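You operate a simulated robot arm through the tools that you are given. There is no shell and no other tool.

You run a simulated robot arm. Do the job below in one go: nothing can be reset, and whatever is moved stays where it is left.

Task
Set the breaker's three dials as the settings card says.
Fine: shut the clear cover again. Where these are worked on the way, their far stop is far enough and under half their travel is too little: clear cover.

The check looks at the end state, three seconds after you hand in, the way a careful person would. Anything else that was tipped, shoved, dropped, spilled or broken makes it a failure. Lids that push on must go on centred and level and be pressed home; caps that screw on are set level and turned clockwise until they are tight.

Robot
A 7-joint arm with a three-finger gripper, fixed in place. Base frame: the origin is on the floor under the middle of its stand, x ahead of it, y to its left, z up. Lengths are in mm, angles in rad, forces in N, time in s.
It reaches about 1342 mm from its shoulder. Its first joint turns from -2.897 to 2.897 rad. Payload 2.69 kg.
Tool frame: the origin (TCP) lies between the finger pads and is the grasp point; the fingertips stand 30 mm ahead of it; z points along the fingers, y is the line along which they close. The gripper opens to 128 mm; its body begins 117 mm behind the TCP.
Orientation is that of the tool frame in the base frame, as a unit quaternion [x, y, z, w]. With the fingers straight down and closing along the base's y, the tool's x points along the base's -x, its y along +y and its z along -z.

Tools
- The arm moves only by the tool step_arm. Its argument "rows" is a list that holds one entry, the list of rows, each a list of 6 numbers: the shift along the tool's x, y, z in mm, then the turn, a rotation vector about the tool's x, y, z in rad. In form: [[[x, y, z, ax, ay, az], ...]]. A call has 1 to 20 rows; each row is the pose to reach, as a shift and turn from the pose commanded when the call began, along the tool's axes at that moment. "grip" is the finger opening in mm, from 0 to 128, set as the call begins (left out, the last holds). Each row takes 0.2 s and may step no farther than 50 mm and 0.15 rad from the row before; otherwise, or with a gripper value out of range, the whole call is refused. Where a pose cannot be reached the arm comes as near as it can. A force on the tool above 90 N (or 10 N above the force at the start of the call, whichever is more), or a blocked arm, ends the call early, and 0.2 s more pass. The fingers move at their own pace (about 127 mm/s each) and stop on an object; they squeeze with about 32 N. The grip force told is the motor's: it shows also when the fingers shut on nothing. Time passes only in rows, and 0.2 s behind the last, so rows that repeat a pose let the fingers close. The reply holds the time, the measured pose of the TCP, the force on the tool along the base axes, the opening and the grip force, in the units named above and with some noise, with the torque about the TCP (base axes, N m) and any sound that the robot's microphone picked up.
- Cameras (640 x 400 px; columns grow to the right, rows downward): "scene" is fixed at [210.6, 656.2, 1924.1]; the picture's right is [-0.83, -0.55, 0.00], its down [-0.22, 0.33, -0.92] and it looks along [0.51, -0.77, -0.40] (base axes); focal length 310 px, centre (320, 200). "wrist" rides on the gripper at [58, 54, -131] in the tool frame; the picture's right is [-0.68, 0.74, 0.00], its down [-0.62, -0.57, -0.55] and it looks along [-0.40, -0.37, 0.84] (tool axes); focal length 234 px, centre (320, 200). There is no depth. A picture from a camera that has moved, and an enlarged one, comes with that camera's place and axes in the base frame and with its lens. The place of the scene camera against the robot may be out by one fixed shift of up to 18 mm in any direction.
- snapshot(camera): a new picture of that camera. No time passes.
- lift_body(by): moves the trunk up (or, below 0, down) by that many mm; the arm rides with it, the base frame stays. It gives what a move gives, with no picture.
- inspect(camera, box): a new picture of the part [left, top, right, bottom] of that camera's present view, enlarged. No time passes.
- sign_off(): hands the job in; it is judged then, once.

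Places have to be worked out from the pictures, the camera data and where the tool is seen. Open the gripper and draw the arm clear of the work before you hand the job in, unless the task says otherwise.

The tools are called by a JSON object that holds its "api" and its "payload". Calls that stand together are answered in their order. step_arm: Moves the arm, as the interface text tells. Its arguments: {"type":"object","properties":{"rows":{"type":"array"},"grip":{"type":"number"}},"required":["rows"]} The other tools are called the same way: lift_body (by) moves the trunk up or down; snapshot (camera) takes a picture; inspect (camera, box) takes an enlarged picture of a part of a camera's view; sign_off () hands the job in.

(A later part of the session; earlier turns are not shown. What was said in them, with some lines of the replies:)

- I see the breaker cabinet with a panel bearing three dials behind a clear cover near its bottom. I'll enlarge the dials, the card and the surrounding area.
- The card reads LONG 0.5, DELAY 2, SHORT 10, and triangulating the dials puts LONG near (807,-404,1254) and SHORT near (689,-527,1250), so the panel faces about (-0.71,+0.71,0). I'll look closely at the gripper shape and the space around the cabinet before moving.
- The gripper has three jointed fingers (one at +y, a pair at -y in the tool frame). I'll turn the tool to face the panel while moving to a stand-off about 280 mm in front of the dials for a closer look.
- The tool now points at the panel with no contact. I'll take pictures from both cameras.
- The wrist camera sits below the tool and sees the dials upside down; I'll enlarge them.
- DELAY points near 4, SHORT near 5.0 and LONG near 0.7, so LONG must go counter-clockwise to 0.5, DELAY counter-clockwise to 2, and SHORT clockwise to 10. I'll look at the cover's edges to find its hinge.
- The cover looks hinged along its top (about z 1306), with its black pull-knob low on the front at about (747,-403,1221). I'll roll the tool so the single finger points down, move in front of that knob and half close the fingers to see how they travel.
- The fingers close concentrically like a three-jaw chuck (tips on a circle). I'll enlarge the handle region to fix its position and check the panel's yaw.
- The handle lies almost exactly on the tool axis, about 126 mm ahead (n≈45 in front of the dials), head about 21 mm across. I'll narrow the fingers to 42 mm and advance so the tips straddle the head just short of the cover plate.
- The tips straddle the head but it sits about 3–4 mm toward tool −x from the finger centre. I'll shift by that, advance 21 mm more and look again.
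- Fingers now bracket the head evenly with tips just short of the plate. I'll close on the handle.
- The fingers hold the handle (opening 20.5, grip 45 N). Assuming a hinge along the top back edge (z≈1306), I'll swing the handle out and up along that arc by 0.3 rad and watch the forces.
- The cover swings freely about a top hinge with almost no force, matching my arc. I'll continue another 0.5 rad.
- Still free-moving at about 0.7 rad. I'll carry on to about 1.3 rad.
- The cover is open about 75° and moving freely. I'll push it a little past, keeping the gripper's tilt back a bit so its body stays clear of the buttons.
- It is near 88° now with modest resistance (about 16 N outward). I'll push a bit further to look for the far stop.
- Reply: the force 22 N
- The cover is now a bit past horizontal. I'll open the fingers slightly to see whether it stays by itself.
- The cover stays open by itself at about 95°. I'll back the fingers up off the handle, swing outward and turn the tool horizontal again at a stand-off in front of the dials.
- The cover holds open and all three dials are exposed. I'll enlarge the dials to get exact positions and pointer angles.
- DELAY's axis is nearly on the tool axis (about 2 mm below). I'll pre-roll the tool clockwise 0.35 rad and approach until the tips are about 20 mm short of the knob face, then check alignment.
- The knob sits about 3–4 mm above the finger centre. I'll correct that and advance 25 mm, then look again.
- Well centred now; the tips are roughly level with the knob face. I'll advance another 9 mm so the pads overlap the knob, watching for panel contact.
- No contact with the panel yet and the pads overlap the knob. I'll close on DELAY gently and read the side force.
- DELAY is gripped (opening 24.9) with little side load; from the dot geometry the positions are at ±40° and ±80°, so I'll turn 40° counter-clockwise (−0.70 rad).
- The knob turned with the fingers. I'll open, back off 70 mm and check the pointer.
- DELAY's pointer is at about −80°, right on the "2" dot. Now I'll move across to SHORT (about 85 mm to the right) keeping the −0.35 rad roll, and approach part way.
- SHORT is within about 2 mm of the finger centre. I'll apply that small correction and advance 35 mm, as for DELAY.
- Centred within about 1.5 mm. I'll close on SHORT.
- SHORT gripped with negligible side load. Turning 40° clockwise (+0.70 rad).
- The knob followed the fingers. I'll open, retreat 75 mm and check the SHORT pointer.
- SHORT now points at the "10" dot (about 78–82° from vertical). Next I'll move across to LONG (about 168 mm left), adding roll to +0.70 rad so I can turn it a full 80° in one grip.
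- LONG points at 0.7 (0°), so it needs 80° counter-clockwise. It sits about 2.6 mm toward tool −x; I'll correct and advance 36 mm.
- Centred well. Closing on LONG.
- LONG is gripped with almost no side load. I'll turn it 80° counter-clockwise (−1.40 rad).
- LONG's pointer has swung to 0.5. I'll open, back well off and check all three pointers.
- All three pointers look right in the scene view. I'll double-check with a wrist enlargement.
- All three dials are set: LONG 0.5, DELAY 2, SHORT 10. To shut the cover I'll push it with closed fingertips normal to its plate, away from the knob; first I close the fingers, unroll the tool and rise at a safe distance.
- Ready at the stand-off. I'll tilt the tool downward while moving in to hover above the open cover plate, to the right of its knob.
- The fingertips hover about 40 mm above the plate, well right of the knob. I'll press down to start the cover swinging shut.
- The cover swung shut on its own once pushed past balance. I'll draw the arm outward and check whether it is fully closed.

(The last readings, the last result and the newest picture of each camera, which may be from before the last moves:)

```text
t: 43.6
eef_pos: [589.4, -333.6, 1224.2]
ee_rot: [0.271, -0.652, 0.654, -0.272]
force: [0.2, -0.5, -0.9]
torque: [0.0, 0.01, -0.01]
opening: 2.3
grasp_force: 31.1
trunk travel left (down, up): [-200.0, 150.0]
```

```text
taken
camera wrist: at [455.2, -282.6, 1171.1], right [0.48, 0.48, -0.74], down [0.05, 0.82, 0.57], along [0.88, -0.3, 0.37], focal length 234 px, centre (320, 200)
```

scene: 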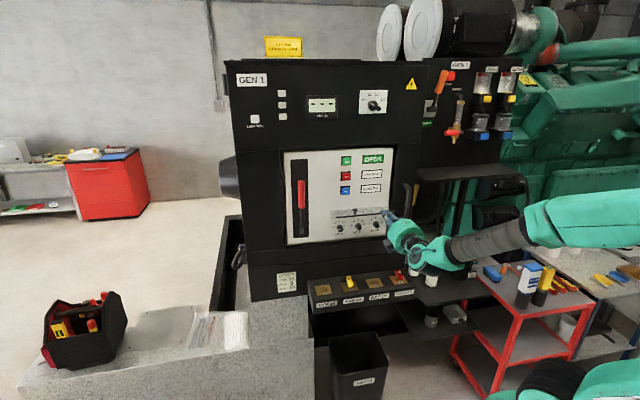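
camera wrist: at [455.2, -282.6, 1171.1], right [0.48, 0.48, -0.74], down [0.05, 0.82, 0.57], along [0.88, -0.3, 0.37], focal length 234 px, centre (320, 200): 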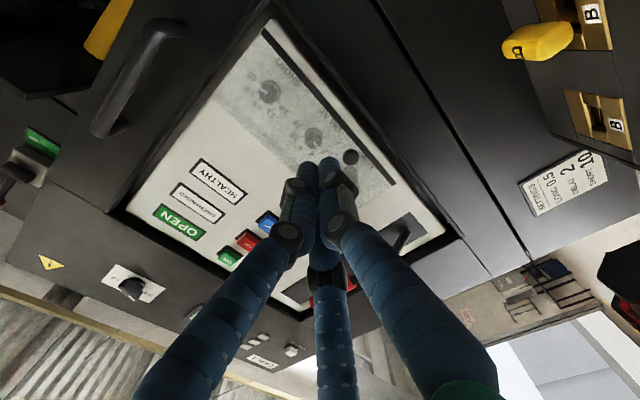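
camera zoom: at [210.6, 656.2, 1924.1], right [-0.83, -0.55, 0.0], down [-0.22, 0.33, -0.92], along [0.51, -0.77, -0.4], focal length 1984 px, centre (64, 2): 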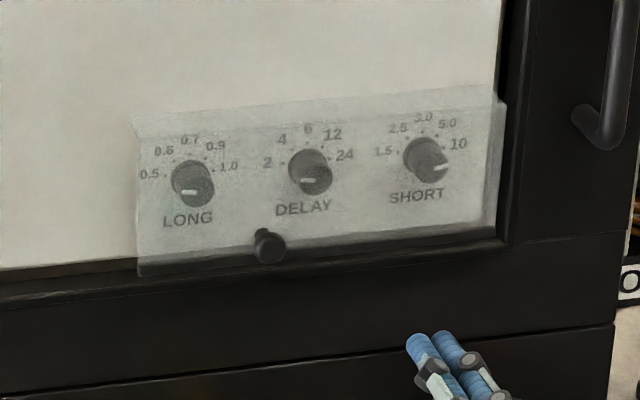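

The cover looks identical to its shut state at the start. I'll compare the same crop as before in detail.

{"api": "inspect", "payload": {"camera": "scene", "box": [328, 210, 368, 245]}}

{"api": "inspect", "payload": {"camera": "scene", "box": [320, 205, 400, 255]}}

{"api": "snapshot", "payload": {"camera": "scene"}}

```text
11.43 times, centred on (348, 228) of scene
camera zoom: at [210.6, 656.2, 1924.1], right [-0.83, -0.55, 0.0], down [-0.22, 0.33, -0.92], along [0.51, -0.77, -0.4], focal length 3543 px, centre (0, -114)
```

zoom: 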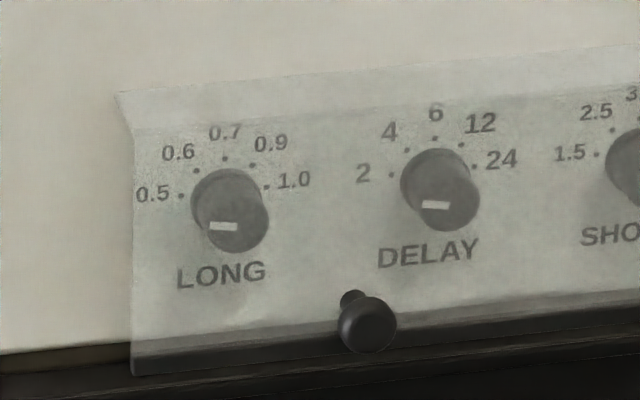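

```text
8.00 times, centred on (360, 230) of scene
camera zoom: at [210.6, 656.2, 1924.1], right [-0.83, -0.55, 0.0], down [-0.22, 0.33, -0.92], along [0.51, -0.77, -0.4], focal length 2480 px, centre (0, -40)
```

zoom: 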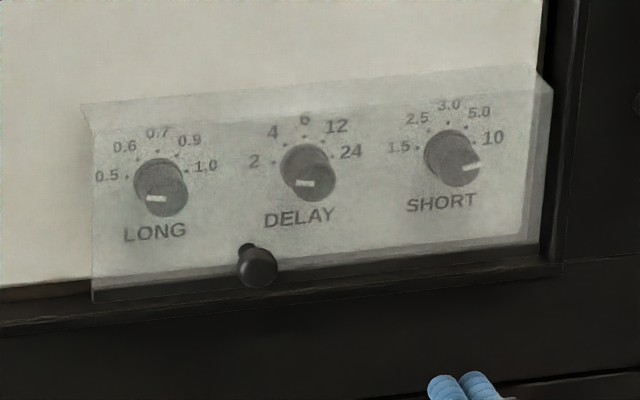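

```text
taken
```

scene: 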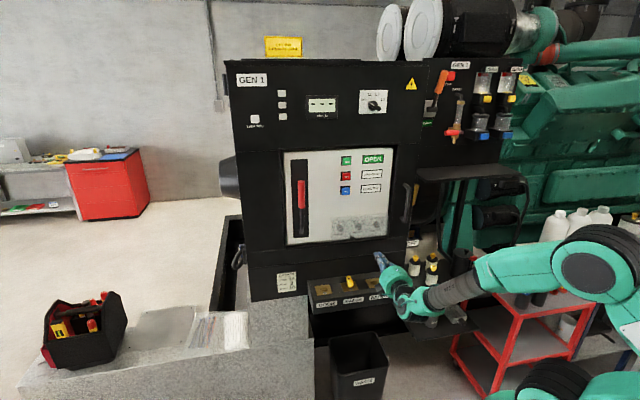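

The cover is in exactly the same shut position as at the start and the dials read 0.5, 2 and 10. I'll open the gripper and draw the arm further clear.

{"api": "step_arm", "payload": {"rows": [[[0, 0, -35, 0, 0, 0], [0, -10, -70, 0, 0, 0], [0, -30, -105, 0, 0, 0], [0, -50, -135, 0, 0, 0], [0, -50, -135, 0, 0, 0]]], "grip": 128}}

{"api": "snapshot", "payload": {"camera": "scene"}}

{"api": "snapshot", "payload": {"camera": "wrist"}}

```text
t: 44.8
eef_pos: [492.2, -237.5, 1274.3]
ee_rot: [0.271, -0.653, 0.654, -0.271]
force: [0.2, 0.2, 0.4]
torque: [0.01, 0.01, 0.02]
opening: 128.1
grasp_force: 0.0
trunk travel left (down, up): [-200.0, 150.0]
```

```text
taken
```

scene: 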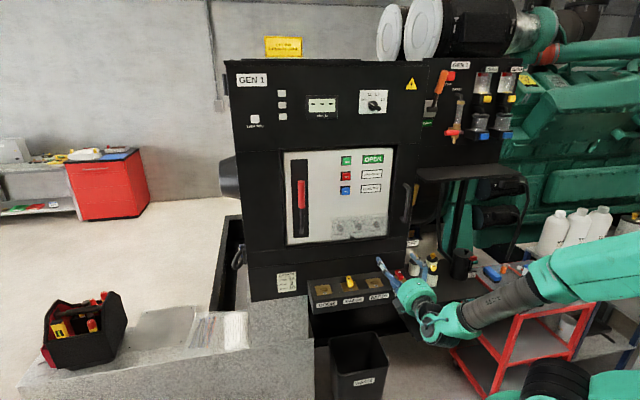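

```text
taken
camera wrist: at [357.3, -185.9, 1221.3], right [0.48, 0.48, -0.74], down [0.05, 0.82, 0.57], along [0.88, -0.31, 0.37], focal length 234 px, centre (320, 200)
```

wrist: 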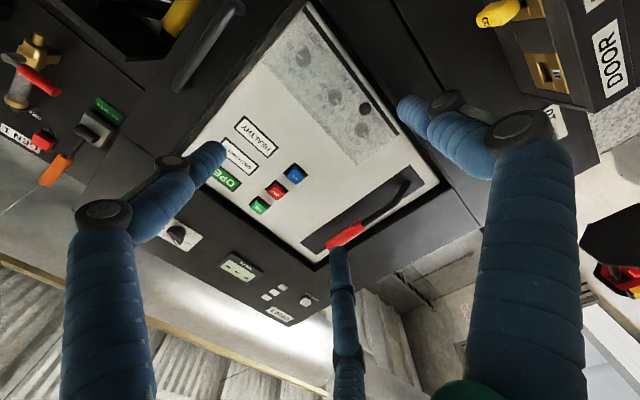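

The arm is clear with the gripper open, the cover is shut, the dials are set, and nothing else looks moved. I'm handing the job in.

{"api": "sign_off", "payload": {}}

```text
The job is handed in.
```

The breaker's three dials are set as the card says, and the clear cover is shut again.

| Dial | Was at | Card and current setting |
|---|---|---|
| LONG | 0.7 | 0.5 |
| DELAY | 4 | 2 |
| SHORT | 5.0 | 10 |

- **Dials:** I checked each pointer against its printed dots after turning. LONG and DELAY sit on their marks. SHORT measured about 74° to 82° from upright, depending on the camera, against 80° for its dot.
- **Cover:** I opened it to about 95°, and it stayed up by itself while I worked. When I started closing it, it swung shut under its own weight. In the pictures it sits in the same position as at the start. I didn't press on it afterwards.
- **Surroundings:** The final pictures show nothing else moved. The arm is drawn back with the gripper open, and the job is handed in.
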